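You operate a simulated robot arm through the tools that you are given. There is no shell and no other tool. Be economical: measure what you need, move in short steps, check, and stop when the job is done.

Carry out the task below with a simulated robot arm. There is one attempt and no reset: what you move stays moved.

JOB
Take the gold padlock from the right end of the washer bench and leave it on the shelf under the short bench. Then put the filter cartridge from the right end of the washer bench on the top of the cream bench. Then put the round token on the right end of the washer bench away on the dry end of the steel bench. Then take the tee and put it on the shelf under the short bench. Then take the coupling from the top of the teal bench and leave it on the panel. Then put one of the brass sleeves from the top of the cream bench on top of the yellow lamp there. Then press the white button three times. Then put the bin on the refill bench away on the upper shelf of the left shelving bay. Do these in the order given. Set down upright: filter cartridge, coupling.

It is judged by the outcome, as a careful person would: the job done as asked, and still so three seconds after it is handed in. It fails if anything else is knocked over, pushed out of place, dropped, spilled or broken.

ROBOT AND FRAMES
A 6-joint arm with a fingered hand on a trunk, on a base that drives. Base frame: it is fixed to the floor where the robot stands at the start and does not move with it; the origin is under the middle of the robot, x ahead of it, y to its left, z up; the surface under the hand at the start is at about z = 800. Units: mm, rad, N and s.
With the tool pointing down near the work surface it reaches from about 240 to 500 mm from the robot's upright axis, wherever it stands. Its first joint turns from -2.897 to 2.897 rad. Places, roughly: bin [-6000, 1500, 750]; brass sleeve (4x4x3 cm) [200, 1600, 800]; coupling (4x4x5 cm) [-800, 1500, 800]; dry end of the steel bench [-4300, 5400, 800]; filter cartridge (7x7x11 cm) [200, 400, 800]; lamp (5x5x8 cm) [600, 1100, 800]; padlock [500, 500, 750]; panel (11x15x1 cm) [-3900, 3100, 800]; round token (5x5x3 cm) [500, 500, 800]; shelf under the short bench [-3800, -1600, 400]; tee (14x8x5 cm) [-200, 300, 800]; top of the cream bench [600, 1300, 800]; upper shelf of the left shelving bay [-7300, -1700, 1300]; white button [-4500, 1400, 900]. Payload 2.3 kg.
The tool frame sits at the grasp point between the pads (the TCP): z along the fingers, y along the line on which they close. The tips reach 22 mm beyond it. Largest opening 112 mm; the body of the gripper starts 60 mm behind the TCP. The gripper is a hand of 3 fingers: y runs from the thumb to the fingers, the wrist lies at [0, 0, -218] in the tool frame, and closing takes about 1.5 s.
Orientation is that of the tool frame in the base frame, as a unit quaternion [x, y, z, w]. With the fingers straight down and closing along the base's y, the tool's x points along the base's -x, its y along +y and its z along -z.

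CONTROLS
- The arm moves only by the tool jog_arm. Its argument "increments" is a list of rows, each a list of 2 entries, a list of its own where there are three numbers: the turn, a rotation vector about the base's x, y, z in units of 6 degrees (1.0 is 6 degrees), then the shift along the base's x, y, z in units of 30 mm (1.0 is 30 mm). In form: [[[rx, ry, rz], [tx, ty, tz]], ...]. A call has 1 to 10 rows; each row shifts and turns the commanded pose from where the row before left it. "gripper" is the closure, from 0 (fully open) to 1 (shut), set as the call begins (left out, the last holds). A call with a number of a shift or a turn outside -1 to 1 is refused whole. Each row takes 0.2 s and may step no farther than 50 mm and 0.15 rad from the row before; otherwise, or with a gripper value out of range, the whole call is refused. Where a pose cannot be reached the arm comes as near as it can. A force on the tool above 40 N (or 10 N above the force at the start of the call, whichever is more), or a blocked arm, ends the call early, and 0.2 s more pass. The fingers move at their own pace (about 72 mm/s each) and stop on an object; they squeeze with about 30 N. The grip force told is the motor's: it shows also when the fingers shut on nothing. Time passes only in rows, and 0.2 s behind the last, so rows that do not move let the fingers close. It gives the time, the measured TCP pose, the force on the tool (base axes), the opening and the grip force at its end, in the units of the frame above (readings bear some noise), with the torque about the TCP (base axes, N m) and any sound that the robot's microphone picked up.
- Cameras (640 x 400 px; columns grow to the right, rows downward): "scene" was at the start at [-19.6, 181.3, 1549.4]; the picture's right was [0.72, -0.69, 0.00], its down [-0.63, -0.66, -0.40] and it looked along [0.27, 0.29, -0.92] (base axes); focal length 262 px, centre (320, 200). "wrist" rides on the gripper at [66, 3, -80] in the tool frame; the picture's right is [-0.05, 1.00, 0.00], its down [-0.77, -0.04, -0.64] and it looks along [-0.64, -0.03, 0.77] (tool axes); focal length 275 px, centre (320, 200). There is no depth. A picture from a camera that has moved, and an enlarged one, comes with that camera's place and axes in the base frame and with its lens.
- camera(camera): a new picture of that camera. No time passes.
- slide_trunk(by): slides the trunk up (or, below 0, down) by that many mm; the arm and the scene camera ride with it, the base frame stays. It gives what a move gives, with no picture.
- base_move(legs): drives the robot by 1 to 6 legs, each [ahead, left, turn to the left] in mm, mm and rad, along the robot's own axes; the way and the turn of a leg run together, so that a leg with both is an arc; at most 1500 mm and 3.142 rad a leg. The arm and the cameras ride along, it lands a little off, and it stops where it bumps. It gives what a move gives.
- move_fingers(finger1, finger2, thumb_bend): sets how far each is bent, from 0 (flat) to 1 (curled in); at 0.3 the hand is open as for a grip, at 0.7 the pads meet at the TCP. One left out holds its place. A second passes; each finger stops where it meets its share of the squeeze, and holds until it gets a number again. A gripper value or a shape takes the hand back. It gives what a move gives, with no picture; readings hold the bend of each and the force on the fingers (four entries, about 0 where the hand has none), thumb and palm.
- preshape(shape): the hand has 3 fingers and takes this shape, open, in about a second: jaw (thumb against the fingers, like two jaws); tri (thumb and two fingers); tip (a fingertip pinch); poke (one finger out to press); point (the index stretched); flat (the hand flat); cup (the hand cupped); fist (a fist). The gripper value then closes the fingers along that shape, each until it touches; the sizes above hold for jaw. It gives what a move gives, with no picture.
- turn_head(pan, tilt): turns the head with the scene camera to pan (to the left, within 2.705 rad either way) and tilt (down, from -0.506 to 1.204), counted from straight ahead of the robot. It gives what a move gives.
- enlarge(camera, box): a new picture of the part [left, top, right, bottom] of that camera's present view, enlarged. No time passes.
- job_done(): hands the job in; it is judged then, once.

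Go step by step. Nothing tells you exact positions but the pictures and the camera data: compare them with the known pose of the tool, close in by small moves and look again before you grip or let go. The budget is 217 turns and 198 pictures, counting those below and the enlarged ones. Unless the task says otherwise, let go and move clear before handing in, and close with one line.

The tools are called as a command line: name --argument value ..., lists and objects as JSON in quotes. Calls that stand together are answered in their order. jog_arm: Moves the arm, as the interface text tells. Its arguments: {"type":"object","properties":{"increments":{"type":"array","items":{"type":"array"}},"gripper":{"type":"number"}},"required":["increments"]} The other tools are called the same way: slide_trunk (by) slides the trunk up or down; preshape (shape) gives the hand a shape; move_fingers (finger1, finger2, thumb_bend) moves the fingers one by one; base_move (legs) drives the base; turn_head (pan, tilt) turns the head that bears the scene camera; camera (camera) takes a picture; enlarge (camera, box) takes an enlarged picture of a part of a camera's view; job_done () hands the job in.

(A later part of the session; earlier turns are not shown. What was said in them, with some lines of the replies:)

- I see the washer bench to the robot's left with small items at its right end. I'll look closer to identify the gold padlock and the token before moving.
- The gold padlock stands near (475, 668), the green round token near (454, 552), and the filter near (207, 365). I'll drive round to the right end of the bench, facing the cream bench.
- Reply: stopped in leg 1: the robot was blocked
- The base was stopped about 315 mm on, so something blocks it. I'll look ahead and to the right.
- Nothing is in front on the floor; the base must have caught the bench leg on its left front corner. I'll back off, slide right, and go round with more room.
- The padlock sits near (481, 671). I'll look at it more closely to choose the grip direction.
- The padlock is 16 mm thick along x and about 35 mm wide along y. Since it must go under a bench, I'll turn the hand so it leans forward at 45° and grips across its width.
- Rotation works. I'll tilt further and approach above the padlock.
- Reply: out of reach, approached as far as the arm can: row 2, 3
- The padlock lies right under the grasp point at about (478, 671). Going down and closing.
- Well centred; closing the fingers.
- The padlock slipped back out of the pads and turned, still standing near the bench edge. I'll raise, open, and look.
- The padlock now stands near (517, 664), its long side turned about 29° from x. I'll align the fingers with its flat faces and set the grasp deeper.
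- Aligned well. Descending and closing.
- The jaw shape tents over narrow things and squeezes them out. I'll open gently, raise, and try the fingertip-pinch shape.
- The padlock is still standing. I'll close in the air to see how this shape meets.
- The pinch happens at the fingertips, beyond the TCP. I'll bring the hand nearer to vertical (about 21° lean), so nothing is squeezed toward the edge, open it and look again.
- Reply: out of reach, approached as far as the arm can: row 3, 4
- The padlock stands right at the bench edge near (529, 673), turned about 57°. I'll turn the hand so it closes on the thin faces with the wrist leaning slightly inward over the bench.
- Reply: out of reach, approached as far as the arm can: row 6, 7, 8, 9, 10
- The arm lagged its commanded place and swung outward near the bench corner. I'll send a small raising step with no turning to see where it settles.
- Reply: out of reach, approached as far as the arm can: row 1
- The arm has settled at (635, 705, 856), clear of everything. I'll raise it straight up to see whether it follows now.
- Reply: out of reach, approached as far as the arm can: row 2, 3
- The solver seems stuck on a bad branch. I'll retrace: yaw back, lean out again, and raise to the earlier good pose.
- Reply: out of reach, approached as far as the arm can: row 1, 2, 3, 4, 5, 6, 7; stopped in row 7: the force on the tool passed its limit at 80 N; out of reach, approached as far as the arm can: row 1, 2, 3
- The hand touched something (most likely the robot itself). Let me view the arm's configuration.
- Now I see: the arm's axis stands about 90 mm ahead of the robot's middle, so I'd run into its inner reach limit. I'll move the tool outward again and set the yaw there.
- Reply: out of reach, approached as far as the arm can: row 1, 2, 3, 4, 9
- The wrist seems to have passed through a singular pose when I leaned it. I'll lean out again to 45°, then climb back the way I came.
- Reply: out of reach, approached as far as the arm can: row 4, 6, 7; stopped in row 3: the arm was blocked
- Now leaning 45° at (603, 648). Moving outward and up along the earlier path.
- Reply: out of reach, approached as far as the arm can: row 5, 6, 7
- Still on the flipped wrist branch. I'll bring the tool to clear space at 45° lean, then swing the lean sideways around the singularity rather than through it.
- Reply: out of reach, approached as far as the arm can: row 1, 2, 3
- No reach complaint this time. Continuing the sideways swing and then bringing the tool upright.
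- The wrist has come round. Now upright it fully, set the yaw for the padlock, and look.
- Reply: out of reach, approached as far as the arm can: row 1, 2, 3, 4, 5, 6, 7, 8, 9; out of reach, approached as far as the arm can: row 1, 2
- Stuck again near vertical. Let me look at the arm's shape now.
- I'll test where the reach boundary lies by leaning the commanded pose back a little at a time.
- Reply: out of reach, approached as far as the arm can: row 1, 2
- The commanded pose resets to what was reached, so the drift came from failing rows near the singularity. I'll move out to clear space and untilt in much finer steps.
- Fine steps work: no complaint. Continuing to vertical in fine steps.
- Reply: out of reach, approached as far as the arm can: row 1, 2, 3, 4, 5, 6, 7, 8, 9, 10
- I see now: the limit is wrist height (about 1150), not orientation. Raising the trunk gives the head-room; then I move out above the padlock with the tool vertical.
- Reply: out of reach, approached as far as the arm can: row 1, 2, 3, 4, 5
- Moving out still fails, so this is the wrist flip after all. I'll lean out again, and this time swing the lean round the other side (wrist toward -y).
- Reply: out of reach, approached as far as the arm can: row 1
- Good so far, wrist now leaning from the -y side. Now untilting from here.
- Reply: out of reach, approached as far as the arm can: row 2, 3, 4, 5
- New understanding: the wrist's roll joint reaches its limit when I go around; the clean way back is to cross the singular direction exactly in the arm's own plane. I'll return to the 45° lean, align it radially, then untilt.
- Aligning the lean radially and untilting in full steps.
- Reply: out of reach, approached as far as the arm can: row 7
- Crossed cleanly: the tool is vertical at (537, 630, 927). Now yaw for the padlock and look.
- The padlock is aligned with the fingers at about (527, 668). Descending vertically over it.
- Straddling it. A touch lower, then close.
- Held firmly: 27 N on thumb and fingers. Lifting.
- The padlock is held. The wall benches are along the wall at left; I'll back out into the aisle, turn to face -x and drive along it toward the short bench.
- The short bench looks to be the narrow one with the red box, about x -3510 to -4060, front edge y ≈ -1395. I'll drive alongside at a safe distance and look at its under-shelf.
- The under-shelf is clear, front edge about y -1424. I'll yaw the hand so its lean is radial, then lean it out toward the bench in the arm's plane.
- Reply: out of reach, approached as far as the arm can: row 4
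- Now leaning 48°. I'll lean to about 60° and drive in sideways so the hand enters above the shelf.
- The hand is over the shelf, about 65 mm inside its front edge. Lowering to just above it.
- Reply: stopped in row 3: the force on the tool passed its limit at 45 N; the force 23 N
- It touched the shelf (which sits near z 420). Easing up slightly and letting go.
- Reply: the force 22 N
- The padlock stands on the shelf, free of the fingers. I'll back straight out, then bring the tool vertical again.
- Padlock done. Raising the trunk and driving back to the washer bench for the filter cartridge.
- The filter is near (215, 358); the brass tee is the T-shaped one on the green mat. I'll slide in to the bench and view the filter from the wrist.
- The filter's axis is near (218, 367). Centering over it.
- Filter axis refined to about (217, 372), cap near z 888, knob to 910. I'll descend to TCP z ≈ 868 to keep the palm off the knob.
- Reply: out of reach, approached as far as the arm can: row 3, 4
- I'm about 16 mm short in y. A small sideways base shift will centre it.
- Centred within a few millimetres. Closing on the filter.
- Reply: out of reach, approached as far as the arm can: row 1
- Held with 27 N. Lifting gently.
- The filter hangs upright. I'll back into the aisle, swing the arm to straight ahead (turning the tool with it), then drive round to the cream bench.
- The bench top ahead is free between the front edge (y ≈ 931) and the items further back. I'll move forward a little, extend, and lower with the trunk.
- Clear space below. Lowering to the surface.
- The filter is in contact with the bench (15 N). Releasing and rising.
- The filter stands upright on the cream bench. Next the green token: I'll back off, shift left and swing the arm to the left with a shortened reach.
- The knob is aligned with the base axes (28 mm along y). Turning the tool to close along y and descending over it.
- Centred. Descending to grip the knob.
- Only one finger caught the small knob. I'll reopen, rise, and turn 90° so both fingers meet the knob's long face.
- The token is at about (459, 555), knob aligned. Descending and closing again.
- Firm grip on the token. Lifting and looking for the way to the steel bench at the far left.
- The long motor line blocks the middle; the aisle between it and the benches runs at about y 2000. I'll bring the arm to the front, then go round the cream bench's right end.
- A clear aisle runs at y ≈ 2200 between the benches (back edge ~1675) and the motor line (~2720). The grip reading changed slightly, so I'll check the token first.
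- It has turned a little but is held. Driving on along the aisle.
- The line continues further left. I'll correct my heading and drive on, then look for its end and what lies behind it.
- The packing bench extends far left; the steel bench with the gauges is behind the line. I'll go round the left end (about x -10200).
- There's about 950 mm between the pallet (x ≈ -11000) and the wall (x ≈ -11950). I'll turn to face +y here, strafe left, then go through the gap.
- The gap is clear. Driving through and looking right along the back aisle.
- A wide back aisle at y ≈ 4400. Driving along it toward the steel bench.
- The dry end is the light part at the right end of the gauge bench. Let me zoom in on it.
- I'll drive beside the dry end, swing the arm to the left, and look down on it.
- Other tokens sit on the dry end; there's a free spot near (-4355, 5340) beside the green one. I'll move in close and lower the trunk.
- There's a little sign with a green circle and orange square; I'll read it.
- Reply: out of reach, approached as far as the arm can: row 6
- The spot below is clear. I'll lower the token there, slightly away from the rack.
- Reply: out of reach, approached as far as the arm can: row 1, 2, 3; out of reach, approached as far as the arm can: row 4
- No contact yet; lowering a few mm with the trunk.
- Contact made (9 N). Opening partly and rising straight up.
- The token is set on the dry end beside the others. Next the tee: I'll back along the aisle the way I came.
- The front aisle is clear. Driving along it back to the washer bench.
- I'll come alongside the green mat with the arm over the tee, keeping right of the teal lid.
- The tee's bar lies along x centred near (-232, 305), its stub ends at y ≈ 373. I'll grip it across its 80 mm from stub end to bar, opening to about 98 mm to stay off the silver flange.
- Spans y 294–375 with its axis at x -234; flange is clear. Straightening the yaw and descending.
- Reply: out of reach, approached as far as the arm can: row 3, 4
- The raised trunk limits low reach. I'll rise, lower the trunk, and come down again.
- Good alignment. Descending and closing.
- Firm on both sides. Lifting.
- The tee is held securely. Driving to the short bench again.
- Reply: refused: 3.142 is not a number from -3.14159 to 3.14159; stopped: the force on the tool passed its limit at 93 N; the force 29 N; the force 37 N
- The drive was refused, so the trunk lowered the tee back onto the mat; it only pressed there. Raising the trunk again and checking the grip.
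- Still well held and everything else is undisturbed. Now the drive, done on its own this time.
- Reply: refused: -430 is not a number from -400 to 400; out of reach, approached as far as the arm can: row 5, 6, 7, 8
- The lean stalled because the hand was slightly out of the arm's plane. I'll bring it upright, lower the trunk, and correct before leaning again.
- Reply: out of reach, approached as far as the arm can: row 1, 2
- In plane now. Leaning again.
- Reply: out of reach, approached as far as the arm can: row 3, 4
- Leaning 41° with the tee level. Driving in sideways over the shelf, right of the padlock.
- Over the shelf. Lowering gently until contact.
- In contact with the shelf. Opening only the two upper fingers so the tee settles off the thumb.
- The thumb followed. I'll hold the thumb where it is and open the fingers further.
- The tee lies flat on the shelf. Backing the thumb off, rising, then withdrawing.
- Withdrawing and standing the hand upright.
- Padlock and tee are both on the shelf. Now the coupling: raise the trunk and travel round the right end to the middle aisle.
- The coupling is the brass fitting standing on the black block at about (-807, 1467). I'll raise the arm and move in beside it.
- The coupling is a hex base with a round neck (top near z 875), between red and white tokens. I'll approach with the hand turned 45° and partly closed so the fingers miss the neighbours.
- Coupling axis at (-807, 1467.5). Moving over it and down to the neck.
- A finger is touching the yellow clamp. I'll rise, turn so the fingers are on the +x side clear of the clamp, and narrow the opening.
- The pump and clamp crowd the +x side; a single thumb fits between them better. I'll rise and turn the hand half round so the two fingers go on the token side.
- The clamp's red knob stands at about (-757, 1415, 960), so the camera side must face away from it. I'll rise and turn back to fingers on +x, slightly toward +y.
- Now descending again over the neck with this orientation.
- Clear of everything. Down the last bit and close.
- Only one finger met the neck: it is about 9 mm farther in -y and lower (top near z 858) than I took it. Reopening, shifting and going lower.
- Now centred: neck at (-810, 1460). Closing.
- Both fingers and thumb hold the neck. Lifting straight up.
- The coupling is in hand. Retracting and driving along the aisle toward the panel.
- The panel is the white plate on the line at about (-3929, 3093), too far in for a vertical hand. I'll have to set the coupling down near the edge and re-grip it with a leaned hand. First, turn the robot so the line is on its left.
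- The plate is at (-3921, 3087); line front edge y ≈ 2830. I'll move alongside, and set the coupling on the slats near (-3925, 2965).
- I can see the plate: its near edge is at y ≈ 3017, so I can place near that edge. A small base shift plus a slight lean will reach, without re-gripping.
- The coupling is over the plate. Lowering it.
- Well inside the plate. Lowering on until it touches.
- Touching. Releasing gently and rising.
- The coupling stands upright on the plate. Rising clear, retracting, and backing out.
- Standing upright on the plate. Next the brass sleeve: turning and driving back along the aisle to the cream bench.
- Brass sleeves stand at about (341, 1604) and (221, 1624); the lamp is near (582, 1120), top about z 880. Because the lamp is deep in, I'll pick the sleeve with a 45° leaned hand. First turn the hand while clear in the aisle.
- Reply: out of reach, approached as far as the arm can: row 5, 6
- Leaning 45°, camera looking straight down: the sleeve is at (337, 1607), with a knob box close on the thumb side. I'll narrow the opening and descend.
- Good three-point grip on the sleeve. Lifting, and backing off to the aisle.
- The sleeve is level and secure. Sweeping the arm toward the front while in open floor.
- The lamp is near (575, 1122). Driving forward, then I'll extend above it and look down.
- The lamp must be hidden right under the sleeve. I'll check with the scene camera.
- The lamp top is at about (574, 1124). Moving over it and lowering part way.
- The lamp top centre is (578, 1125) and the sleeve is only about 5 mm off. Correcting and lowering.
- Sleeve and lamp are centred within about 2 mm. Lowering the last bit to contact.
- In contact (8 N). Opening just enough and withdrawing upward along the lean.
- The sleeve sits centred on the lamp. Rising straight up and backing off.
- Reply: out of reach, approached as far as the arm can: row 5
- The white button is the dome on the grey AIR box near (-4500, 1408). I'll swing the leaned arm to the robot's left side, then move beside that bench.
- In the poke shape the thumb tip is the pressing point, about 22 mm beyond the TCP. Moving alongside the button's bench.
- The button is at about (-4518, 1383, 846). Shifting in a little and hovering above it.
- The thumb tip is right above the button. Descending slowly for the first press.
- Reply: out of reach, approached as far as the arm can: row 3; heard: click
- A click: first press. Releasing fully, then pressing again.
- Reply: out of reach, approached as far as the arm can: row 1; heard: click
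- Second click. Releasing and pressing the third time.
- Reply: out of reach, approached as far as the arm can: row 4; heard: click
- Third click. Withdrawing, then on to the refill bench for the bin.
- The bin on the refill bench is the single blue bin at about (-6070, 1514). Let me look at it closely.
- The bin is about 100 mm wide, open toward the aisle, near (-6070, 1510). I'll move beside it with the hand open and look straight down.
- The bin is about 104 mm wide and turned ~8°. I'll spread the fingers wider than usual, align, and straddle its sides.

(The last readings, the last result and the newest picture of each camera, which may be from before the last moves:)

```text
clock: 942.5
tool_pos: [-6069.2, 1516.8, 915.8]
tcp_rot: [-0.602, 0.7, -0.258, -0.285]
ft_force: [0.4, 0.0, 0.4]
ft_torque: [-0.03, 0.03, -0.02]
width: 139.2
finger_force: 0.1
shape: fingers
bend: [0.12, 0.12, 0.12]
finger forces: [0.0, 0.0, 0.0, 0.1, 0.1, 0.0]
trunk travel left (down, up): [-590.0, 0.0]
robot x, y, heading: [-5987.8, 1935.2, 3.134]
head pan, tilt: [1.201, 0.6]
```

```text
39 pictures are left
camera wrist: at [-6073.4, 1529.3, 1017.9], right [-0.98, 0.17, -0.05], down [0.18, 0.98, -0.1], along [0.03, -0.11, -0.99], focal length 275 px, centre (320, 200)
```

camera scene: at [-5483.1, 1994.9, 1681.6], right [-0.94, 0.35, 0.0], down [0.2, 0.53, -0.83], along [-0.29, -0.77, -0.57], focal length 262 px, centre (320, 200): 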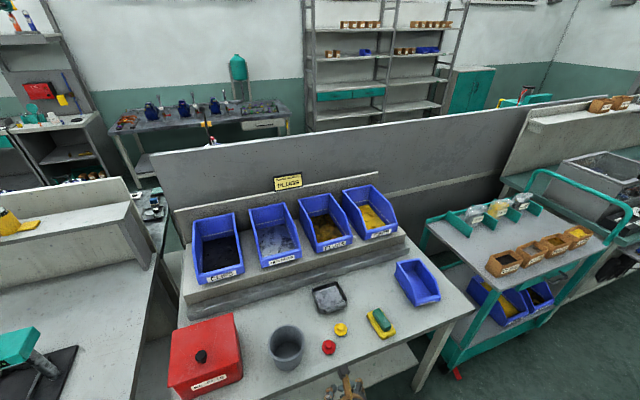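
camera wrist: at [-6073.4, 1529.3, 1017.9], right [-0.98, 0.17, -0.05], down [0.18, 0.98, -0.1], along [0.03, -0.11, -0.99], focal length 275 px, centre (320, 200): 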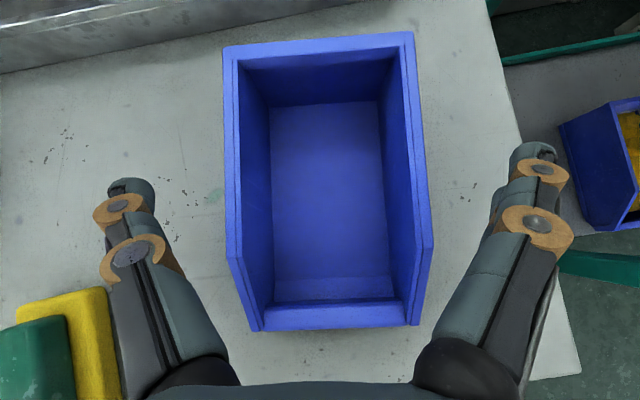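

Nicely straddled. Small yaw correction, then down and close.

jog_arm --increments '[[[0, 0, 0.5], [0, 0, -0.6]], [[0, 0, 0], [0, 0, -0.7]], [[0, 0, 0], [0, 0, -0.7]], [[0, 0, 0], [0, 0, 0]]]'

jog_arm --gripper 1 --increments '[[[0, 0, 0], [0, 0, 0]], [[0, 0, 0], [0, 0, 0]], [[0, 0, 0], [0, 0, 0]], [[0, 0, 0], [0, 0, 0]], [[0, 0, 0], [0, 0, 0]]]'

camera --camera "wrist"

```text
clock: 943.4
tool_pos: [-6069.0, 1516.0, 860.9]
tcp_rot: [-0.619, 0.679, -0.274, -0.285]
ft_force: [0.1, 8.9, 28.9]
ft_torque: [0.54, -0.62, -0.09]
width: 144.5
finger_force: 15.4
shape: fingers
bend: [0.12, 0.12, 0.01]
finger forces: [0.0, 11.5, 0.0, 0.1, 19.1, 0.0]
trunk travel left (down, up): [-590.0, 0.0]
robot x, y, heading: [-5986.6, 1930.6, 3.14]
head pan, tilt: [1.201, 0.6]
stopped in row 4: the force on the tool passed its limit at 45 N (the readings are from after the stop); the commanded pose is now the measured one
```

```text
clock: 944.6
tool_pos: [-6067.2, 1514.3, 859.0]
tcp_rot: [-0.619, 0.679, -0.273, -0.285]
ft_force: [5.1, -4.8, 36.2]
ft_torque: [1.0, 1.03, -0.45]
width: 87.7
finger_force: 30.1
shape: tip
bend: [0.59, 0.7, 0.59]
finger forces: [29.4, 47.7, 0.0, 0.0, 74.7, 0.0]
trunk travel left (down, up): [-590.0, 0.0]
robot x, y, heading: [-5987.3, 1937.4, 3.135]
head pan, tilt: [1.201, 0.6]
```

```text
38 pictures are left
camera wrist: at [-6072.1, 1528.5, 963.1], right [-0.99, 0.12, -0.05], down [0.12, 0.99, -0.12], along [0.04, -0.12, -0.99], focal length 275 px, centre (320, 200)
```

wrist: 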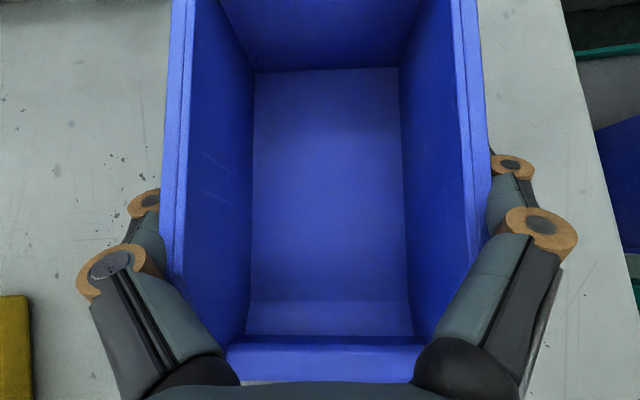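

The straight fingertips pressed on the bench as I closed, but both sides are gripped. Easing up slightly.

jog_arm --increments '[[[0, 0, 0], [0, 0, 0.15]], [[0, 0, 0], [0, 0, 0.2]], [[0, 0, 0], [0, 0, 0]], [[0, 0, 0], [0, 0, 0]]]'

camera --camera "wrist"

```text
clock: 945.6
tool_pos: [-6068.4, 1512.4, 868.3]
tcp_rot: [-0.62, 0.681, -0.271, -0.281]
ft_force: [0.4, 0.2, -0.7]
ft_torque: [0.0, 0.03, 0.01]
width: 87.3
finger_force: 30.3
shape: tip
bend: [0.59, 0.7, 0.59]
finger forces: [26.6, 42.6, 0.0, 0.0, 68.6, 0.0]
trunk travel left (down, up): [-590.0, 0.0]
robot x, y, heading: [-5988.4, 1932.4, 3.137]
head pan, tilt: [1.201, 0.6]
```

```text
37 pictures are left
camera wrist: at [-6074.1, 1526.5, 971.1], right [-0.99, 0.12, -0.05], down [0.12, 0.99, -0.11], along [0.04, -0.12, -0.99], focal length 275 px, centre (320, 200)
```

wrist: 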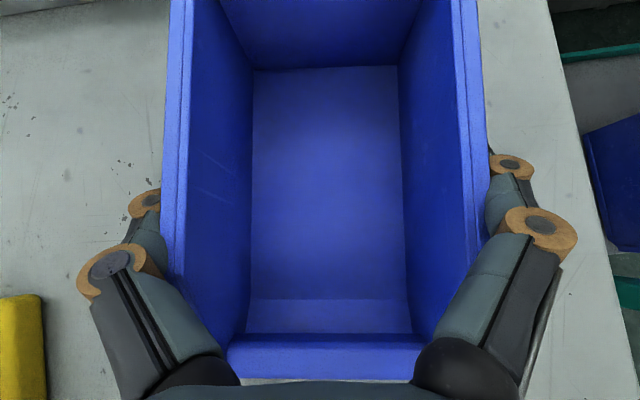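

jog_arm --increments '[[[0, 0, 0], [0, 0, 0.5]], [[0, 0, 0], [0, 0, 1]], [[0, 0, 0], [0, 0, 1]], [[0, 0, 0], [0, 0, 1]]]'

camera --camera "wrist"

turn_head --pan 1.3 --tilt 0.9

camera --camera "scene"

```text
clock: 946.6
tool_pos: [-6068.2, 1513.5, 972.2]
tcp_rot: [-0.619, 0.681, -0.27, -0.282]
ft_force: [-0.3, 0.4, -1.4]
ft_torque: [0.02, 0.0, -0.02]
width: 87.5
finger_force: 29.5
shape: tip
bend: [0.59, 0.7, 0.59]
finger forces: [26.3, 42.5, 0.0, 0.0, 67.7, 0.0]
trunk travel left (down, up): [-590.0, 0.0]
robot x, y, heading: [-5986.6, 1931.6, 3.138]
head pan, tilt: [1.201, 0.6]
```

```text
36 pictures are left
camera wrist: at [-6073.4, 1527.5, 1075.8], right [-0.99, 0.12, -0.05], down [0.12, 0.99, -0.11], along [0.04, -0.12, -0.99], focal length 275 px, centre (320, 200)
```

wrist: 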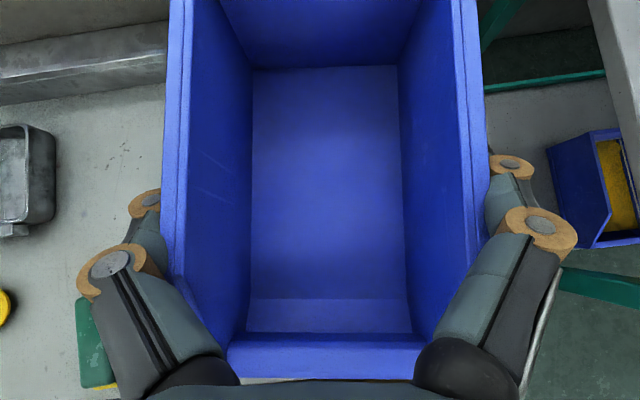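

```text
clock: 947.4
tool_pos: [-6068.2, 1513.4, 972.9]
tcp_rot: [-0.619, 0.681, -0.271, -0.283]
ft_force: [0.5, -1.0, -1.0]
ft_torque: [0.02, -0.01, -0.04]
width: 87.4
finger_force: 30.1
shape: tip
bend: [0.59, 0.7, 0.59]
finger forces: [26.2, 42.5, 0.1, 0.0, 67.7, 0.1]
trunk travel left (down, up): [-590.0, 0.0]
robot x, y, heading: [-5984.4, 1932.5, 3.137]
head pan, tilt: [1.3, 0.901]
```

```text
35 pictures are left
camera scene: at [-5946.3, 1717.0, 1656.9], right [-0.96, 0.27, 0.0], down [0.21, 0.75, -0.62], along [-0.17, -0.6, -0.78], focal length 262 px, centre (320, 200)
```

scene: 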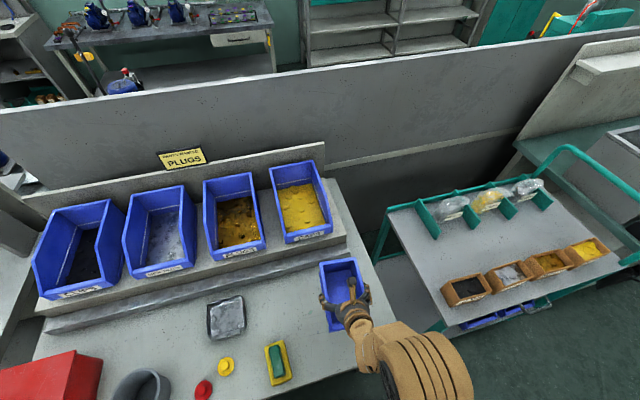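

The bin hangs level and well held. Backing into the aisle and driving round the left end to the shelving.

base_move --legs '[[0, -265, 0], [1500, 0, 0], [1500, 0, 0], [1500, 0, 0]]'

turn_head --pan 0.4 --tilt 0.4

camera --camera "scene"

```text
clock: 970.5
tool_pos: [-10610.4, 1992.5, 971.9]
tcp_rot: [-0.601, 0.697, -0.264, -0.29]
ft_force: [-0.3, 0.5, -0.4]
ft_torque: [0.03, 0.0, -0.04]
width: 87.3
finger_force: 30.1
shape: tip
bend: [0.59, 0.7, 0.59]
finger forces: [26.0, 42.3, 0.0, 0.0, 67.3, 0.0]
trunk travel left (down, up): [-590.0, 0.0]
robot x, y, heading: [-10505.1, 2407.4, 3.086]
head pan, tilt: [1.3, 0.901]
```

```text
clock: 971.7
tool_pos: [-10610.5, 1991.3, 972.0]
tcp_rot: [-0.6, 0.697, -0.263, -0.29]
ft_force: [-0.1, -0.1, -1.1]
ft_torque: [-0.01, -0.01, 0.0]
width: 87.4
finger_force: 30.1
shape: tip
bend: [0.59, 0.7, 0.59]
finger forces: [25.9, 42.3, 0.0, 0.0, 67.5, 0.0]
trunk travel left (down, up): [-590.0, 0.0]
robot x, y, heading: [-10503.2, 2406.4, 3.084]
head pan, tilt: [0.4, 0.4]
```

```text
34 pictures are left
camera scene: at [-10539.8, 2228.5, 1699.8], right [-0.34, 0.94, 0.0], down [0.37, 0.13, -0.92], along [-0.87, -0.31, -0.39], focal length 262 px, centre (320, 200)
```

scene: 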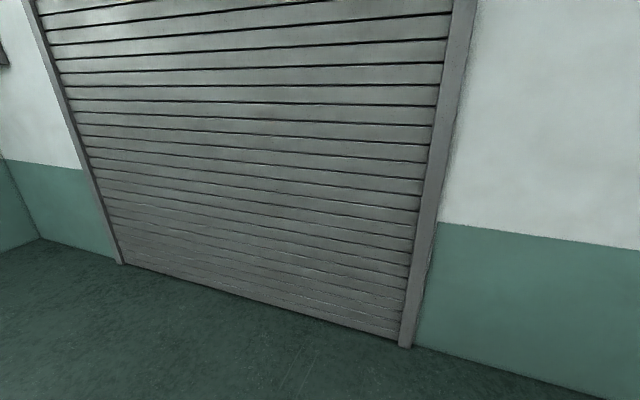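

base_move --legs '[[0, 0, 0.057], [350, 0, 0], [0, 1500, 0], [0, 1500, 0]]'

base_move --legs '[[-1500, 0, 0], [-1000, 0, 0]]'

turn_head --pan 2.1 --tilt 0.35

camera --camera "scene"

```text
clock: 988.6
tool_pos: [-11080.1, -1028.8, 972.5]
tcp_rot: [-0.597, 0.701, -0.26, -0.29]
ft_force: [0.6, -0.9, -1.7]
ft_torque: [0.01, 0.0, 0.04]
width: 87.2
finger_force: 30.6
shape: tip
bend: [0.59, 0.7, 0.59]
finger forces: [26.0, 42.3, 0.0, 0.0, 67.2, 0.0]
trunk travel left (down, up): [-590.0, 0.0]
robot x, y, heading: [-10970.9, -616.5, 3.07]
head pan, tilt: [0.4, 0.4]
```

```text
clock: 1000.9
tool_pos: [-8552.5, -1192.7, 973.0]
tcp_rot: [-0.598, 0.699, -0.262, -0.291]
ft_force: [-0.3, 0.3, -0.7]
ft_torque: [0.03, 0.04, 0.02]
width: 87.4
finger_force: 29.7
shape: tip
bend: [0.59, 0.7, 0.59]
finger forces: [25.7, 42.2, 0.0, 0.0, 67.1, 0.1]
trunk travel left (down, up): [-590.0, 0.0]
robot x, y, heading: [-8442.7, -782.6, 3.078]
head pan, tilt: [0.4, 0.4]
```

```text
clock: 1002.7
tool_pos: [-8552.6, -1191.9, 972.2]
tcp_rot: [-0.597, 0.699, -0.263, -0.292]
ft_force: [0.7, -0.3, -1.2]
ft_torque: [-0.02, 0.01, -0.01]
width: 87.1
finger_force: 29.7
shape: tip
bend: [0.59, 0.7, 0.59]
finger forces: [25.7, 42.1, 0.0, 0.0, 67.0, 0.0]
trunk travel left (down, up): [-590.0, 0.0]
robot x, y, heading: [-8446.0, -780.2, 3.08]
head pan, tilt: [2.1, 0.351]
```

```text
33 pictures are left
camera scene: at [-8351.3, -1009.7, 1704.3], right [-0.89, -0.45, 0.0], down [-0.15, 0.31, -0.94], along [0.42, -0.84, -0.34], focal length 262 px, centre (320, 200)
```

scene: 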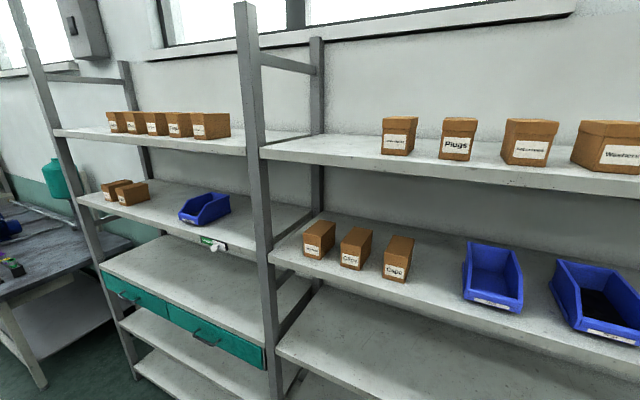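

The target is the shelf at z ≈ 1268 in the left bay (x -7880…-6930), with a free stretch near x -7215. First I'll straighten up and raise the bin here in the open.

base_move --legs '[[0, -80, 0.061]]'

jog_arm --increments '[[[0, 0, 0.62], [0, 0, 0]], [[0, 0, 0], [0, 0, 1]], [[0, 0, 0], [0, 0, 1]], [[0, 0, 0], [0, 0, 1]], [[0, 0, 0], [0, 0, 1]]]'

jog_arm --increments '[[[0, 0, 0], [0, 0, 1]], [[0, 0, 0], [0, 0, 1]], [[0, 0, 0], [0, 0, 1]], [[0, 0, 0], [0, 0, 1]]]'

```text
clock: 1003.7
tool_pos: [-8522.9, -1120.2, 972.2]
tcp_rot: [-0.619, 0.681, -0.271, -0.284]
ft_force: [-0.7, 1.0, -1.0]
ft_torque: [0.02, 0.01, -0.01]
width: 87.6
finger_force: 30.2
shape: tip
bend: [0.59, 0.7, 0.59]
finger forces: [25.7, 42.1, 0.1, 0.1, 66.9, 0.0]
trunk travel left (down, up): [-590.0, 0.0]
robot x, y, heading: [-8443.7, -703.8, 3.138]
head pan, tilt: [2.1, 0.351]
```

```text
clock: 1004.9
tool_pos: [-8524.6, -1121.2, 1093.2]
tcp_rot: [-0.641, 0.659, -0.28, -0.274]
ft_force: [-0.1, 0.7, -1.1]
ft_torque: [0.03, 0.01, 0.03]
width: 87.2
finger_force: 29.6
shape: tip
bend: [0.59, 0.7, 0.59]
finger forces: [25.0, 41.8, 0.0, 0.0, 66.4, 0.0]
trunk travel left (down, up): [-590.0, 0.0]
robot x, y, heading: [-8440.8, -701.5, 3.137]
head pan, tilt: [2.1, 0.351]
```

```text
clock: 1005.9
tool_pos: [-8527.4, -1115.5, 1183.1]
tcp_rot: [-0.634, 0.66, -0.278, -0.292]
ft_force: [-0.6, 0.2, -1.5]
ft_torque: [0.0, 0.01, -0.01]
width: 87.1
finger_force: 29.9
shape: tip
bend: [0.59, 0.7, 0.59]
finger forces: [23.7, 41.6, 0.1, 0.0, 65.0, 0.0]
out of reach, approached as far as the arm can: row 3, 4
trunk travel left (down, up): [-590.0, 0.0]
robot x, y, heading: [-8439.2, -700.0, 3.144]
head pan, tilt: [2.1, 0.351]
```

jog_arm --increments '[[[0, 0, 0], [0, 0, 1]], [[0, 0, 0], [0, 0, 1]], [[0, 0, 0], [0, 0, 1]], [[0, 0, 0], [0, 0, 0]]]'

```text
clock: 1006.9
tool_pos: [-8519.5, -1091.3, 1181.1]
tcp_rot: [-0.64, 0.66, -0.281, -0.275]
ft_force: [0.6, -0.3, -0.8]
ft_torque: [0.0, 0.0, -0.04]
width: 87.2
finger_force: 30.3
shape: tip
bend: [0.59, 0.7, 0.59]
finger forces: [23.6, 41.4, 0.0, 0.1, 64.8, 0.0]
out of reach, approached as far as the arm can: row 1, 2, 3
trunk travel left (down, up): [-590.0, 0.0]
robot x, y, heading: [-8442.4, -706.8, 3.139]
head pan, tilt: [2.1, 0.351]
```

Stuck at the wrist's singular direction; I'm exactly in plane now, so I'll cross it by un-leaning a few steps, then keep raising.

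jog_arm --increments '[[[1, 0, 0], [0, 0, 0]], [[1, 0, 0], [0, 0, 0]], [[1, 0, 0], [0, 0, 0]], [[0, 0, 0], [0, 0, 0]]]'

jog_arm --increments '[[[0, 0, 0], [0, -0.2, 0.7]], [[0, 0, 0], [0, -0.2, 0.7]], [[0, 0, 0], [0, -0.2, 0.7]], [[0, 0, 0], [0, -0.2, 0.7]], [[0, 0, 0], [0, 0, 0]]]'

```text
clock: 1007.9
tool_pos: [-8511.1, -1057.1, 1092.9]
tcp_rot: [-0.67, 0.69, -0.195, -0.194]
ft_force: [0.3, -0.1, -1.2]
ft_torque: [0.03, 0.0, 0.01]
width: 87.1
finger_force: 29.7
shape: tip
bend: [0.59, 0.7, 0.59]
finger forces: [23.4, 41.1, 0.0, 0.0, 64.6, 0.1]
out of reach, approached as far as the arm can: row 1, 2, 3
trunk travel left (down, up): [-590.0, 0.0]
robot x, y, heading: [-8440.5, -702.3, 3.135]
head pan, tilt: [2.1, 0.351]
```

```text
clock: 1009.1
tool_pos: [-8527.6, -1067.3, 1121.3]
tcp_rot: [-0.663, 0.697, -0.175, -0.212]
ft_force: [-0.5, -0.4, -1.1]
ft_torque: [0.0, 0.04, 0.0]
width: 87.2
finger_force: 29.6
shape: tip
bend: [0.59, 0.7, 0.59]
finger forces: [23.3, 41.2, 0.1, 0.1, 64.5, 0.0]
out of reach, approached as far as the arm can: row 1, 2, 3, 4
trunk travel left (down, up): [-590.0, 0.0]
robot x, y, heading: [-8441.5, -703.1, 3.137]
head pan, tilt: [2.1, 0.351]
```

I'll go back down to where the crossing worked before, stand the hand upright there, then raise in the upright branch.

jog_arm --increments '[[[0, 0, 0.6], [0.1, -0.3, -0.8]], [[0, 0, 0.56], [0.1, -0.3, -0.8]], [[0, 0, 0], [0, -0.4, -0.8]], [[0, 0, 0], [0, -0.4, -0.8]], [[0, 0, 0], [0, -0.4, -0.8]], [[0, 0, 0], [0, -0.4, -0.8]], [[0, 0, 0], [0, 0, 0]]]'

```text
clock: 1010.7
tool_pos: [-8519.9, -1119.4, 1010.8]
tcp_rot: [0.703, -0.656, 0.187, 0.201]
ft_force: [0.2, 0.1, -0.9]
ft_torque: [0.0, -0.02, 0.02]
width: 87.2
finger_force: 29.9
shape: tip
bend: [0.59, 0.69, 0.59]
finger forces: [22.9, 40.3, 0.1, 0.0, 63.5, 0.1]
out of reach, approached as far as the arm can: row 2, 3, 4
trunk travel left (down, up): [-590.0, 0.0]
robot x, y, heading: [-8440.9, -700.6, 3.138]
head pan, tilt: [2.1, 0.351]
```

jog_arm --increments '[[[0, 0, 0], [0, -0.3, -0.7]], [[0, 0, 0], [0, 0, -0.7]], [[1, 0, 0], [0, 0, 0]], [[1, 0, 0], [0, 0, 0]], [[1, 0, 0], [0, 0, 0]], [[1, 0, 0], [0, 0, 0]], [[1, 0, 0], [0, 0, 0]], [[0.3, 0, 0], [0, 0, 0]], [[0, 0, 0], [0, 0, 0]]]'

```text
clock: 1012.7
tool_pos: [-8484.9, -1031.0, 923.3]
tcp_rot: [0.729, -0.681, 0.033, 0.067]
ft_force: [-0.1, 0.2, -0.9]
ft_torque: [-0.02, 0.02, 0.0]
width: 87.0
finger_force: 29.9
shape: tip
bend: [0.59, 0.69, 0.59]
finger forces: [22.7, 39.8, 0.1, 0.0, 62.9, 0.0]
out of reach, approached as far as the arm can: row 3, 4, 5, 6, 7, 8
trunk travel left (down, up): [-590.0, 0.0]
robot x, y, heading: [-8442.9, -702.9, 3.143]
head pan, tilt: [2.1, 0.351]
```

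Still on the wrong side. I'll lean fully out to 45° again, square the hand exactly, then un-lean in full steps as worked before.

jog_arm --increments '[[[-1, 0, 0], [0, 0, 0]], [[-1, 0, 0], [-0.2, 0, 0]], [[-1, 0, 0], [-0.2, -0.3, 0]], [[-1, 0, 0], [-0.2, -0.5, 0]], [[-1, 0, 0], [-0.2, -0.6, 0]], [[-1, 0, 0], [-0.2, -0.7, 0]], [[-0.5, 0, 0], [-0.2, -0.7, 0.3]], [[0, 0, 0], [0, 0, 0]]]'

```text
clock: 1014.5
tool_pos: [-8517.5, -1090.1, 932.2]
tcp_rot: [0.699, -0.667, 0.142, 0.216]
ft_force: [-0.5, 0.1, -1.5]
ft_torque: [0.01, -0.03, -0.03]
width: 87.3
finger_force: 30.6
shape: tip
bend: [0.59, 0.69, 0.59]
finger forces: [22.3, 39.5, 0.0, 0.0, 62.2, 0.0]
out of reach, approached as far as the arm can: row 2, 3, 4, 5
trunk travel left (down, up): [-590.0, 0.0]
robot x, y, heading: [-8440.0, -702.3, 3.137]
head pan, tilt: [2.1, 0.351]
```

jog_arm --increments '[[[0, -0.54, 0], [0, 0, 0]], [[0, -0.54, 0], [0, 0, 0]], [[-1, 0, 0], [0, -0.4, 0]], [[-1, 0, 0], [0, -0.4, 0]], [[-0.7, 0, 0], [0, -0.2, 0]], [[0, 0, 0], [0, 0, 0]]]'

```text
clock: 1015.9
tool_pos: [-8517.4, -1122.3, 933.0]
tcp_rot: [0.658, -0.646, 0.274, 0.273]
ft_force: [0.2, -0.5, -1.2]
ft_torque: [0.03, -0.03, 0.02]
width: 86.9
finger_force: 29.7
shape: tip
bend: [0.59, 0.69, 0.59]
finger forces: [21.9, 39.1, 0.0, 0.0, 61.5, 0.1]
trunk travel left (down, up): [-590.0, 0.0]
robot x, y, heading: [-8439.0, -697.6, 3.138]
head pan, tilt: [2.1, 0.351]
```

Square and in plane at 45°. Un-leaning in full steps.

jog_arm --increments '[[[1, 0, 0], [0, 0, 0]], [[1, 0, 0], [0, 0, 0]], [[1, 0, 0], [0, 0, 0]], [[1, 0, 0], [0, 0, 0]], [[1, 0, 0], [0, 0, 0]], [[1, 0, 0], [0, 0, 0]], [[1, 0, 0], [0, 0, 0]], [[0.5, 0, 0], [0, 0, 0]]]'

```text
clock: 1017.7
tool_pos: [-8523.7, -1122.3, 931.9]
tcp_rot: [0.713, -0.701, 0.02, 0.03]
ft_force: [-0.4, -0.9, -0.7]
ft_torque: [-0.01, -0.02, 0.0]
width: 87.2
finger_force: 29.8
shape: tip
bend: [0.59, 0.69, 0.59]
finger forces: [21.6, 39.2, 0.1, 0.1, 61.0, 0.1]
out of reach, approached as far as the arm can: row 4
trunk travel left (down, up): [-590.0, 0.0]
robot x, y, heading: [-8441.5, -700.6, 3.136]
head pan, tilt: [2.1, 0.351]
```

Crossed into the upright branch. Now raising, then leaning at height.

jog_arm --increments '[[[0, 0, 0], [-0.1, 0.4, 1]], [[0, 0, 0], [0, 0.4, 1]], [[0, 0, 0], [0, 0.4, 1]], [[0, 0, 0], [0, 0.4, 1]], [[0, 0, 0], [0, 0.4, 1]], [[0, 0, 0], [0, 0, 0.7]]]'

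jog_arm --increments '[[[-1, 0, 0], [0, -0.2, 0.5]], [[-1, 0, 0], [0, -0.2, 0.5]], [[-1, 0, 0], [0, -0.2, 0.5]], [[-1, 0, 0], [0, -0.2, 0.5]]]'

```text
clock: 1019.1
tool_pos: [-8527.4, -1062.6, 1101.9]
tcp_rot: [0.712, -0.701, 0.021, 0.03]
ft_force: [0.7, -0.4, -0.4]
ft_torque: [-0.01, 0.01, 0.02]
width: 86.9
finger_force: 29.6
shape: tip
bend: [0.59, 0.69, 0.59]
finger forces: [21.6, 38.9, 0.0, 0.0, 60.8, 0.1]
trunk travel left (down, up): [-590.0, 0.0]
robot x, y, heading: [-8438.1, -700.8, 3.141]
head pan, tilt: [2.1, 0.351]
```

```text
clock: 1020.1
tool_pos: [-8526.0, -1085.1, 1162.3]
tcp_rot: [0.69, -0.682, 0.167, 0.178]
ft_force: [0.4, 0.0, -0.7]
ft_torque: [0.03, 0.03, 0.05]
width: 86.9
finger_force: 29.4
shape: tip
bend: [0.59, 0.69, 0.59]
finger forces: [21.5, 38.8, 0.1, 0.1, 60.6, 0.0]
trunk travel left (down, up): [-590.0, 0.0]
robot x, y, heading: [-8442.3, -699.4, 3.137]
head pan, tilt: [2.1, 0.351]
```

jog_arm --increments '[[[0, 0, 0], [0.1, 0, 1]], [[0, 0, 0], [0, 0, 1]], [[-0.5, 0, 0], [0, 0, 1]], [[-0.5, 0, 0], [0, 0, 1]], [[-0.5, 0, 0], [0, 0, 1]], [[-0.5, 0, 0], [0, 0, 1]]]'

```text
clock: 1021.5
tool_pos: [-8521.9, -1086.0, 1342.4]
tcp_rot: [0.668, -0.661, 0.236, 0.249]
ft_force: [-0.3, 0.3, 0.1]
ft_torque: [0.0, 0.0, 0.04]
width: 86.6
finger_force: 30.1
shape: tip
bend: [0.59, 0.69, 0.59]
finger forces: [21.5, 38.8, 0.0, 0.0, 60.6, 0.0]
trunk travel left (down, up): [-590.0, 0.0]
robot x, y, heading: [-8440.4, -701.0, 3.139]
head pan, tilt: [2.1, 0.351]
```

jog_arm --increments '[[[-0.5, 0, 0], [0, 0, 0.8]], [[-0.45, 0, 0], [0, 0, 0.8]], [[0, 0, 0], [0, 0, 0]]]'

base_move --legs '[[-1233, 0, 0]]'

turn_head --pan 1.5 --tilt 0.4

camera --camera "scene"

```text
clock: 1022.3
tool_pos: [-8524.9, -1085.6, 1390.2]
tcp_rot: [0.654, -0.648, 0.269, 0.283]
ft_force: [0.3, 0.3, -1.4]
ft_torque: [0.01, -0.02, 0.03]
width: 86.8
finger_force: 29.8
shape: tip
bend: [0.59, 0.69, 0.59]
finger forces: [21.4, 38.7, 0.0, 0.1, 60.5, 0.0]
trunk travel left (down, up): [-590.0, 0.0]
robot x, y, heading: [-8441.0, -702.2, 3.137]
head pan, tilt: [2.1, 0.351]
```

```text
clock: 1028.6
tool_pos: [-7280.8, -1081.5, 1390.0]
tcp_rot: [0.659, -0.643, 0.271, 0.28]
ft_force: [0.3, 1.0, -0.5]
ft_torque: [0.03, -0.01, -0.04]
width: 86.8
finger_force: 29.8
shape: tip
bend: [0.59, 0.69, 0.59]
finger forces: [21.4, 38.7, 0.1, 0.0, 60.5, 0.0]
trunk travel left (down, up): [-590.0, 0.0]
robot x, y, heading: [-7203.5, -691.8, -3.128]
head pan, tilt: [2.1, 0.351]
```

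```text
clock: 1029.6
tool_pos: [-7280.2, -1081.7, 1389.8]
tcp_rot: [0.66, -0.642, 0.272, 0.28]
ft_force: [-0.3, 0.6, -1.2]
ft_torque: [0.02, 0.03, 0.01]
width: 87.0
finger_force: 30.2
shape: tip
bend: [0.59, 0.69, 0.59]
finger forces: [21.4, 38.8, 0.0, 0.0, 60.4, 0.1]
trunk travel left (down, up): [-590.0, 0.0]
robot x, y, heading: [-7206.2, -700.2, -3.125]
head pan, tilt: [1.499, 0.4]
```

```text
32 pictures are left
camera scene: at [-7146.6, -930.6, 1699.8], right [-1.0, 0.06, 0.0], down [0.02, 0.39, -0.92], along [-0.05, -0.92, -0.39], focal length 262 px, centre (320, 200)
```

scene: 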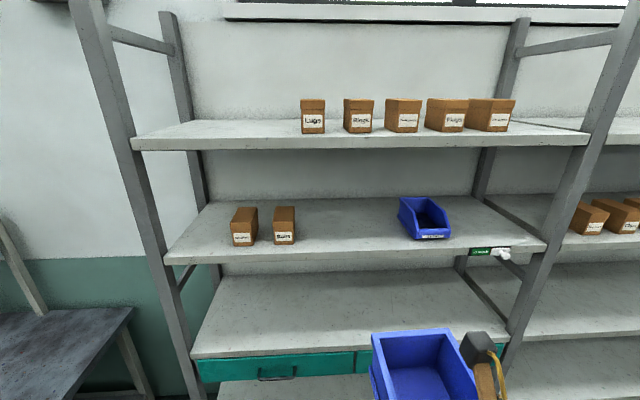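

Hand and bin are at shelf height, and x -7280 is in the middle of the free stretch. Turning the head away, moving in, and extending the arm over the shelf.

turn_head --pan 0.6 --tilt 0.4

base_move --legs '[[0, 0, -0.016], [0, 380, 0]]'

camera --camera "wrist"

```text
clock: 1030.8
tool_pos: [-7279.7, -1081.8, 1390.6]
tcp_rot: [0.659, -0.643, 0.271, 0.281]
ft_force: [0.0, 0.1, 0.1]
ft_torque: [0.04, -0.01, 0.01]
width: 86.8
finger_force: 30.2
shape: tip
bend: [0.59, 0.69, 0.59]
finger forces: [21.4, 38.7, 0.0, 0.1, 60.3, 0.1]
trunk travel left (down, up): [-590.0, 0.0]
robot x, y, heading: [-7203.3, -694.6, -3.133]
head pan, tilt: [0.6, 0.4]
```

```text
clock: 1033.5
tool_pos: [-7287.9, -1459.0, 1389.5]
tcp_rot: [0.655, -0.647, 0.269, 0.282]
ft_force: [-0.2, -0.6, -1.5]
ft_torque: [-0.01, -0.02, -0.01]
width: 87.4
finger_force: 30.1
shape: tip
bend: [0.59, 0.69, 0.59]
finger forces: [21.4, 38.7, 0.0, 0.0, 60.3, 0.0]
trunk travel left (down, up): [-590.0, 0.0]
robot x, y, heading: [-7204.6, -1070.1, 3.136]
head pan, tilt: [0.6, 0.4]
```

```text
31 pictures are left
camera wrist: at [-7289.6, -1445.7, 1493.4], right [-1.0, 0.03, -0.01], down [0.03, 0.99, -0.11], along [0.01, -0.11, -0.99], focal length 275 px, centre (320, 200)
```

wrist: 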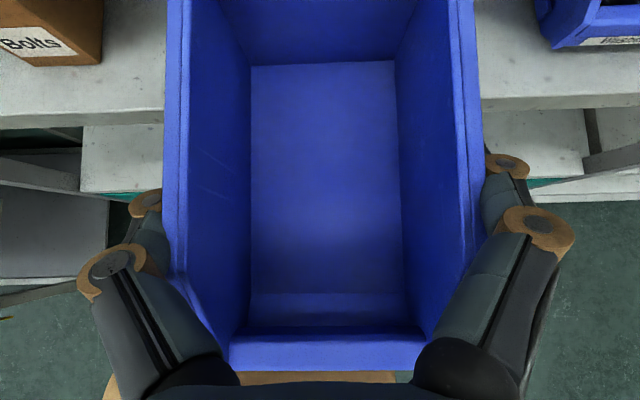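

Plenty of clearance on both sides. Extending inward over the shelf.

jog_arm --increments '[[[0, 0, 0], [0, -0.9, 0]], [[0, 0, 0], [0, -0.9, 0]], [[0, 0, 0], [0, -0.9, 0]], [[0, 0, 0], [0, -0.9, 0]], [[0, 0, 0], [0, -0.9, 0]], [[0, 0, 0], [0, -0.9, 0]], [[0, 0, 0], [0, -0.4, 0]], [[0, 0, 0], [0, 0, 0]]]'

camera --camera "wrist"

```text
clock: 1035.3
tool_pos: [-7280.5, -1576.1, 1359.7]
tcp_rot: [0.654, -0.648, 0.269, 0.282]
ft_force: [-0.8, -0.4, -0.2]
ft_torque: [0.03, 0.01, -0.02]
width: 86.9
finger_force: 30.1
shape: tip
bend: [0.59, 0.69, 0.59]
finger forces: [21.4, 38.6, 0.0, 0.1, 60.3, 0.1]
out of reach, approached as far as the arm can: row 4, 5, 6, 7
trunk travel left (down, up): [-590.0, 0.0]
robot x, y, heading: [-7203.8, -1076.1, 3.135]
head pan, tilt: [0.6, 0.4]
```

```text
30 pictures are left
camera wrist: at [-7281.8, -1563.2, 1463.3], right [-1.0, 0.03, -0.01], down [0.03, 0.99, -0.11], along [0.01, -0.11, -0.99], focal length 275 px, centre (320, 200)
```

wrist: 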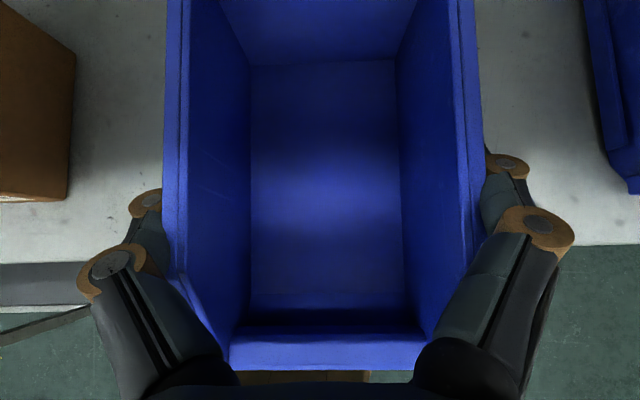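

At the arm's reach limit; I'll bring the base in another 75 mm.

base_move --legs '[[0, 78, 0]]'

camera --camera "wrist"

```text
clock: 1036.4
tool_pos: [-7280.4, -1653.1, 1358.3]
tcp_rot: [0.655, -0.648, 0.269, 0.282]
ft_force: [-0.4, 0.1, -0.1]
ft_torque: [0.02, -0.02, -0.01]
width: 87.2
finger_force: 30.1
shape: tip
bend: [0.59, 0.69, 0.59]
finger forces: [21.3, 38.6, 0.0, 0.0, 60.2, 0.1]
trunk travel left (down, up): [-590.0, 0.0]
robot x, y, heading: [-7206.3, -1153.0, 3.138]
head pan, tilt: [0.6, 0.4]
```

```text
29 pictures are left
camera wrist: at [-7282.0, -1641.4, 1463.1], right [-1.0, 0.03, -0.01], down [0.03, 0.99, -0.11], along [0.01, -0.11, -0.99], focal length 275 px, centre (320, 200)
```

wrist: 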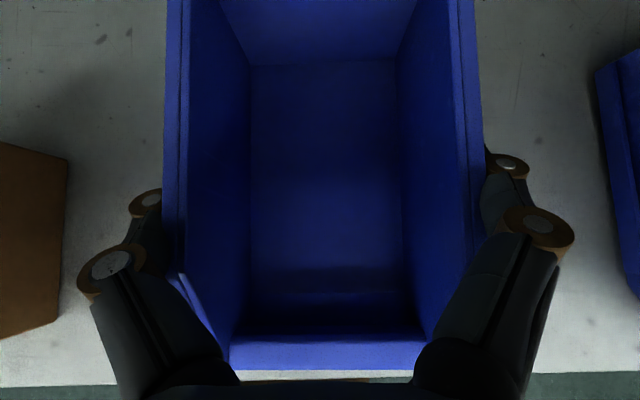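

The bin is fully over the shelf. Lowering until it touches.

slide_trunk --by -18

slide_trunk --by -6

```text
clock: 1037.0
tool_pos: [-7280.0, -1652.4, 1343.3]
tcp_rot: [0.653, -0.648, 0.27, 0.284]
ft_force: [-1.0, -3.1, 13.4]
ft_torque: [0.39, -0.65, -0.17]
width: 87.1
finger_force: 29.9
shape: tip
bend: [0.59, 0.69, 0.59]
finger forces: [22.6, 39.9, 0.0, 0.0, 62.7, 0.0]
trunk travel left (down, up): [-572.0, 18.0]
robot x, y, heading: [-7203.0, -1152.3, 3.14]
head pan, tilt: [0.6, 0.4]
```

```text
clock: 1037.5
tool_pos: [-7281.7, -1651.8, 1342.1]
tcp_rot: [0.652, -0.646, 0.274, 0.287]
ft_force: [-1.4, -4.5, 18.4]
ft_torque: [0.69, -0.9, -0.17]
width: 86.5
finger_force: 30.1
shape: tip
bend: [0.59, 0.7, 0.6]
finger forces: [23.2, 39.9, 0.0, 0.0, 63.4, 0.1]
trunk travel left (down, up): [-567.0, 23.0]
robot x, y, heading: [-7204.3, -1151.4, 3.137]
head pan, tilt: [0.6, 0.4]
stopped: the force on the tool passed its limit at 48 N (the readings are from after the stop); the commanded pose is now the measured one
```

In contact with the shelf. Opening the hand.

jog_arm --gripper 0 --increments '[[[0, 0, 0], [0, 0, 0]], [[0, 0, 0], [0, 0, 0]], [[0, 0, 0], [0, 0, 0]], [[0, 0, 0], [0, 0, 0]], [[0, 0, 0], [0, 0, 0]]]'

camera --camera "wrist"

```text
clock: 1038.4
tool_pos: [-7282.0, -1650.9, 1345.2]
tcp_rot: [0.65, -0.645, 0.276, 0.29]
ft_force: [-2.8, -3.0, 21.4]
ft_torque: [0.38, -0.99, -0.08]
width: 111.3
finger_force: 0.1
shape: tip
bend: [0.28, 0.26, 0.28]
finger forces: [2.3, 13.1, 0.1, 0.0, 24.5, 0.1]
trunk travel left (down, up): [-567.0, 23.0]
robot x, y, heading: [-7206.6, -1149.4, 3.139]
head pan, tilt: [0.6, 0.4]
stopped in row 4: the force on the tool passed its limit at 41 N (the readings are from after the stop); the commanded pose is now the measured one
```

```text
28 pictures are left
camera wrist: at [-7283.5, -1635.2, 1448.4], right [-1.0, 0.03, -0.01], down [0.04, 0.99, -0.13], along [0.01, -0.14, -0.99], focal length 275 px, centre (320, 200)
```

wrist: 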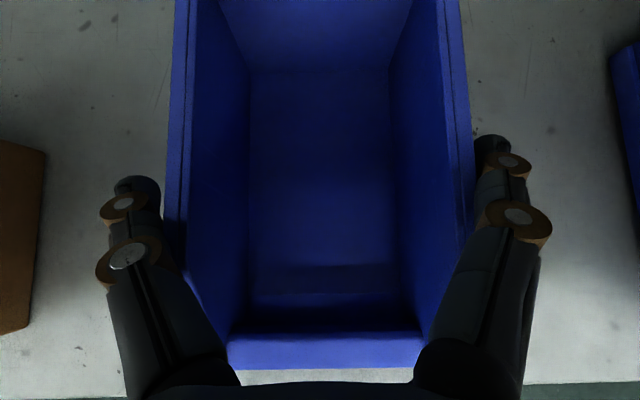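

Open, with fingertips resting on the shelf. Rising a little and widening before lifting out.

slide_trunk --by 12

move_fingers --finger1 0.18 --finger2 0.18 --thumb_bend 0.22

camera --camera "wrist"

```text
clock: 1039.0
tool_pos: [-7281.9, -1652.8, 1353.3]
tcp_rot: [0.652, -0.646, 0.274, 0.286]
ft_force: [-0.1, 0.3, 0.7]
ft_torque: [-0.04, -0.11, -0.02]
width: 112.0
finger_force: 0.1
shape: tip
bend: [0.29, 0.27, 0.27]
finger forces: [0.2, 6.6, 0.0, 0.1, 6.6, 0.0]
trunk travel left (down, up): [-579.0, 11.0]
robot x, y, heading: [-7206.6, -1149.5, 3.139]
head pan, tilt: [0.6, 0.4]
```

```text
clock: 1040.0
tool_pos: [-7280.8, -1653.1, 1353.1]
tcp_rot: [0.652, -0.647, 0.273, 0.287]
ft_force: [-0.9, -0.4, -0.1]
ft_torque: [-0.02, -0.04, 0.02]
width: 129.7
finger_force: 0.8
shape: fingers
bend: [0.18, 0.18, 0.22]
finger forces: [0.1, 1.0, 0.0, 0.0, 0.9, 0.1]
trunk travel left (down, up): [-579.0, 11.0]
robot x, y, heading: [-7207.3, -1151.7, 3.136]
head pan, tilt: [0.6, 0.4]
```

```text
27 pictures are left
camera wrist: at [-7282.9, -1638.8, 1457.7], right [-1.0, 0.03, -0.01], down [0.03, 0.99, -0.13], along [0.01, -0.13, -0.99], focal length 275 px, centre (320, 200)
```

wrist: 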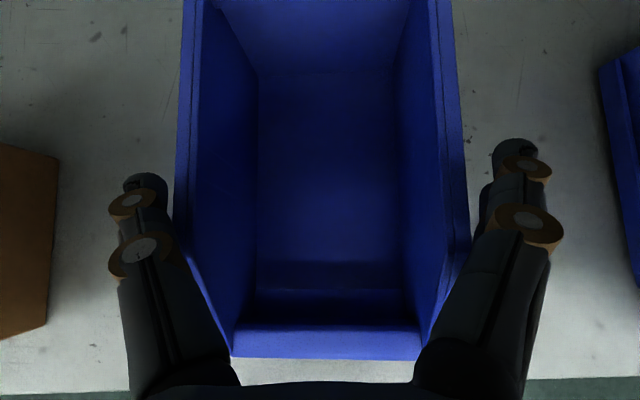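

The fingers are clear of both sides. Withdrawing back and up along the hand's axis.

jog_arm --increments '[[[0, 0, 0], [0, 0.15, 0.3]], [[0, 0, 0], [0, 0.5, 0.6]], [[0, 0, 0], [0, 0.8, 0.7]], [[0, 0, 0], [0, 0.9, 0.7]], [[0, 0, 0], [0, 0.9, 0.5]]]'

camera --camera "wrist"

```text
clock: 1041.2
tool_pos: [-7281.4, -1554.9, 1438.4]
tcp_rot: [0.651, -0.647, 0.274, 0.288]
ft_force: [-0.2, -0.2, 0.7]
ft_torque: [0.0, -0.01, 0.02]
width: 129.4
finger_force: 0.1
shape: fingers
bend: [0.18, 0.18, 0.22]
finger forces: [0.0, 0.0, 0.0, 0.1, 0.0, 0.0]
trunk travel left (down, up): [-579.0, 11.0]
robot x, y, heading: [-7204.7, -1151.2, 3.141]
head pan, tilt: [0.6, 0.4]
```

```text
26 pictures are left
camera wrist: at [-7283.6, -1541.1, 1542.2], right [-1.0, 0.03, -0.01], down [0.03, 0.99, -0.13], along [0.01, -0.13, -0.99], focal length 275 px, centre (320, 200)
```

wrist: 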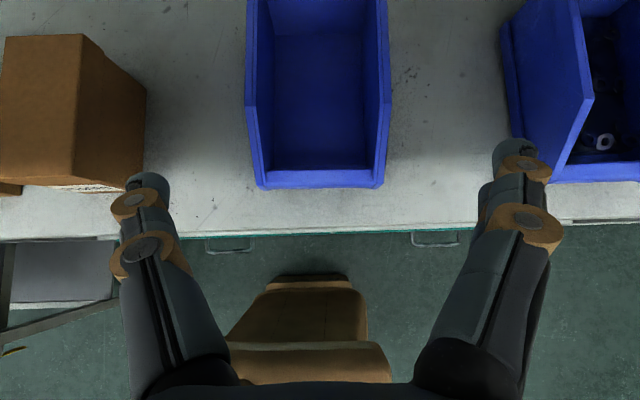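

The bin rests squarely on the upper shelf. Backing clear and taking a last look.

base_move --legs '[[0, -420, 0]]'

turn_head --pan 1.5 --tilt 0.4

camera --camera "scene"

```text
clock: 1043.8
tool_pos: [-7279.7, -1132.4, 1439.8]
tcp_rot: [0.652, -0.646, 0.274, 0.288]
ft_force: [-0.6, -1.1, -0.5]
ft_torque: [0.0, 0.0, -0.01]
width: 129.3
finger_force: 0.0
shape: fingers
bend: [0.18, 0.18, 0.22]
finger forces: [0.0, 0.0, 0.0, 0.0, 0.0, 0.0]
trunk travel left (down, up): [-579.0, 11.0]
robot x, y, heading: [-7203.9, -722.4, 3.138]
head pan, tilt: [0.6, 0.4]
```

```text
clock: 1045.0
tool_pos: [-7280.8, -1132.6, 1438.2]
tcp_rot: [0.652, -0.646, 0.273, 0.287]
ft_force: [-0.4, 0.0, 0.5]
ft_torque: [0.0, -0.01, 0.0]
width: 129.4
finger_force: 0.0
shape: fingers
bend: [0.18, 0.18, 0.22]
finger forces: [0.0, 0.0, 0.0, 0.0, 0.1, 0.1]
trunk travel left (down, up): [-579.0, 11.0]
robot x, y, heading: [-7205.0, -723.6, 3.142]
head pan, tilt: [1.499, 0.4]
```

```text
25 pictures are left
camera scene: at [-7150.8, -962.1, 1689.1], right [-1.0, 0.07, 0.0], down [0.03, 0.39, -0.92], along [-0.07, -0.92, -0.39], focal length 262 px, centre (320, 200)
```

scene: 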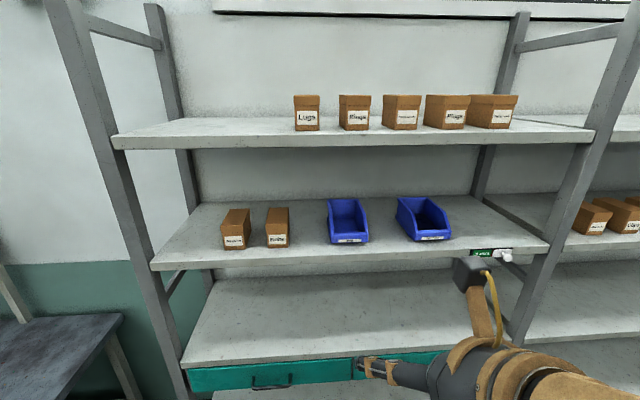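

The bin stands on the shelf between the boxes and the other bin, and nothing else has moved. All eight steps are done in order, so I'm handing in.

job_done

```text
The job is handed in.
```

All eight steps are done in the order given and the job is handed in; the last picture of each step showed its item in place.
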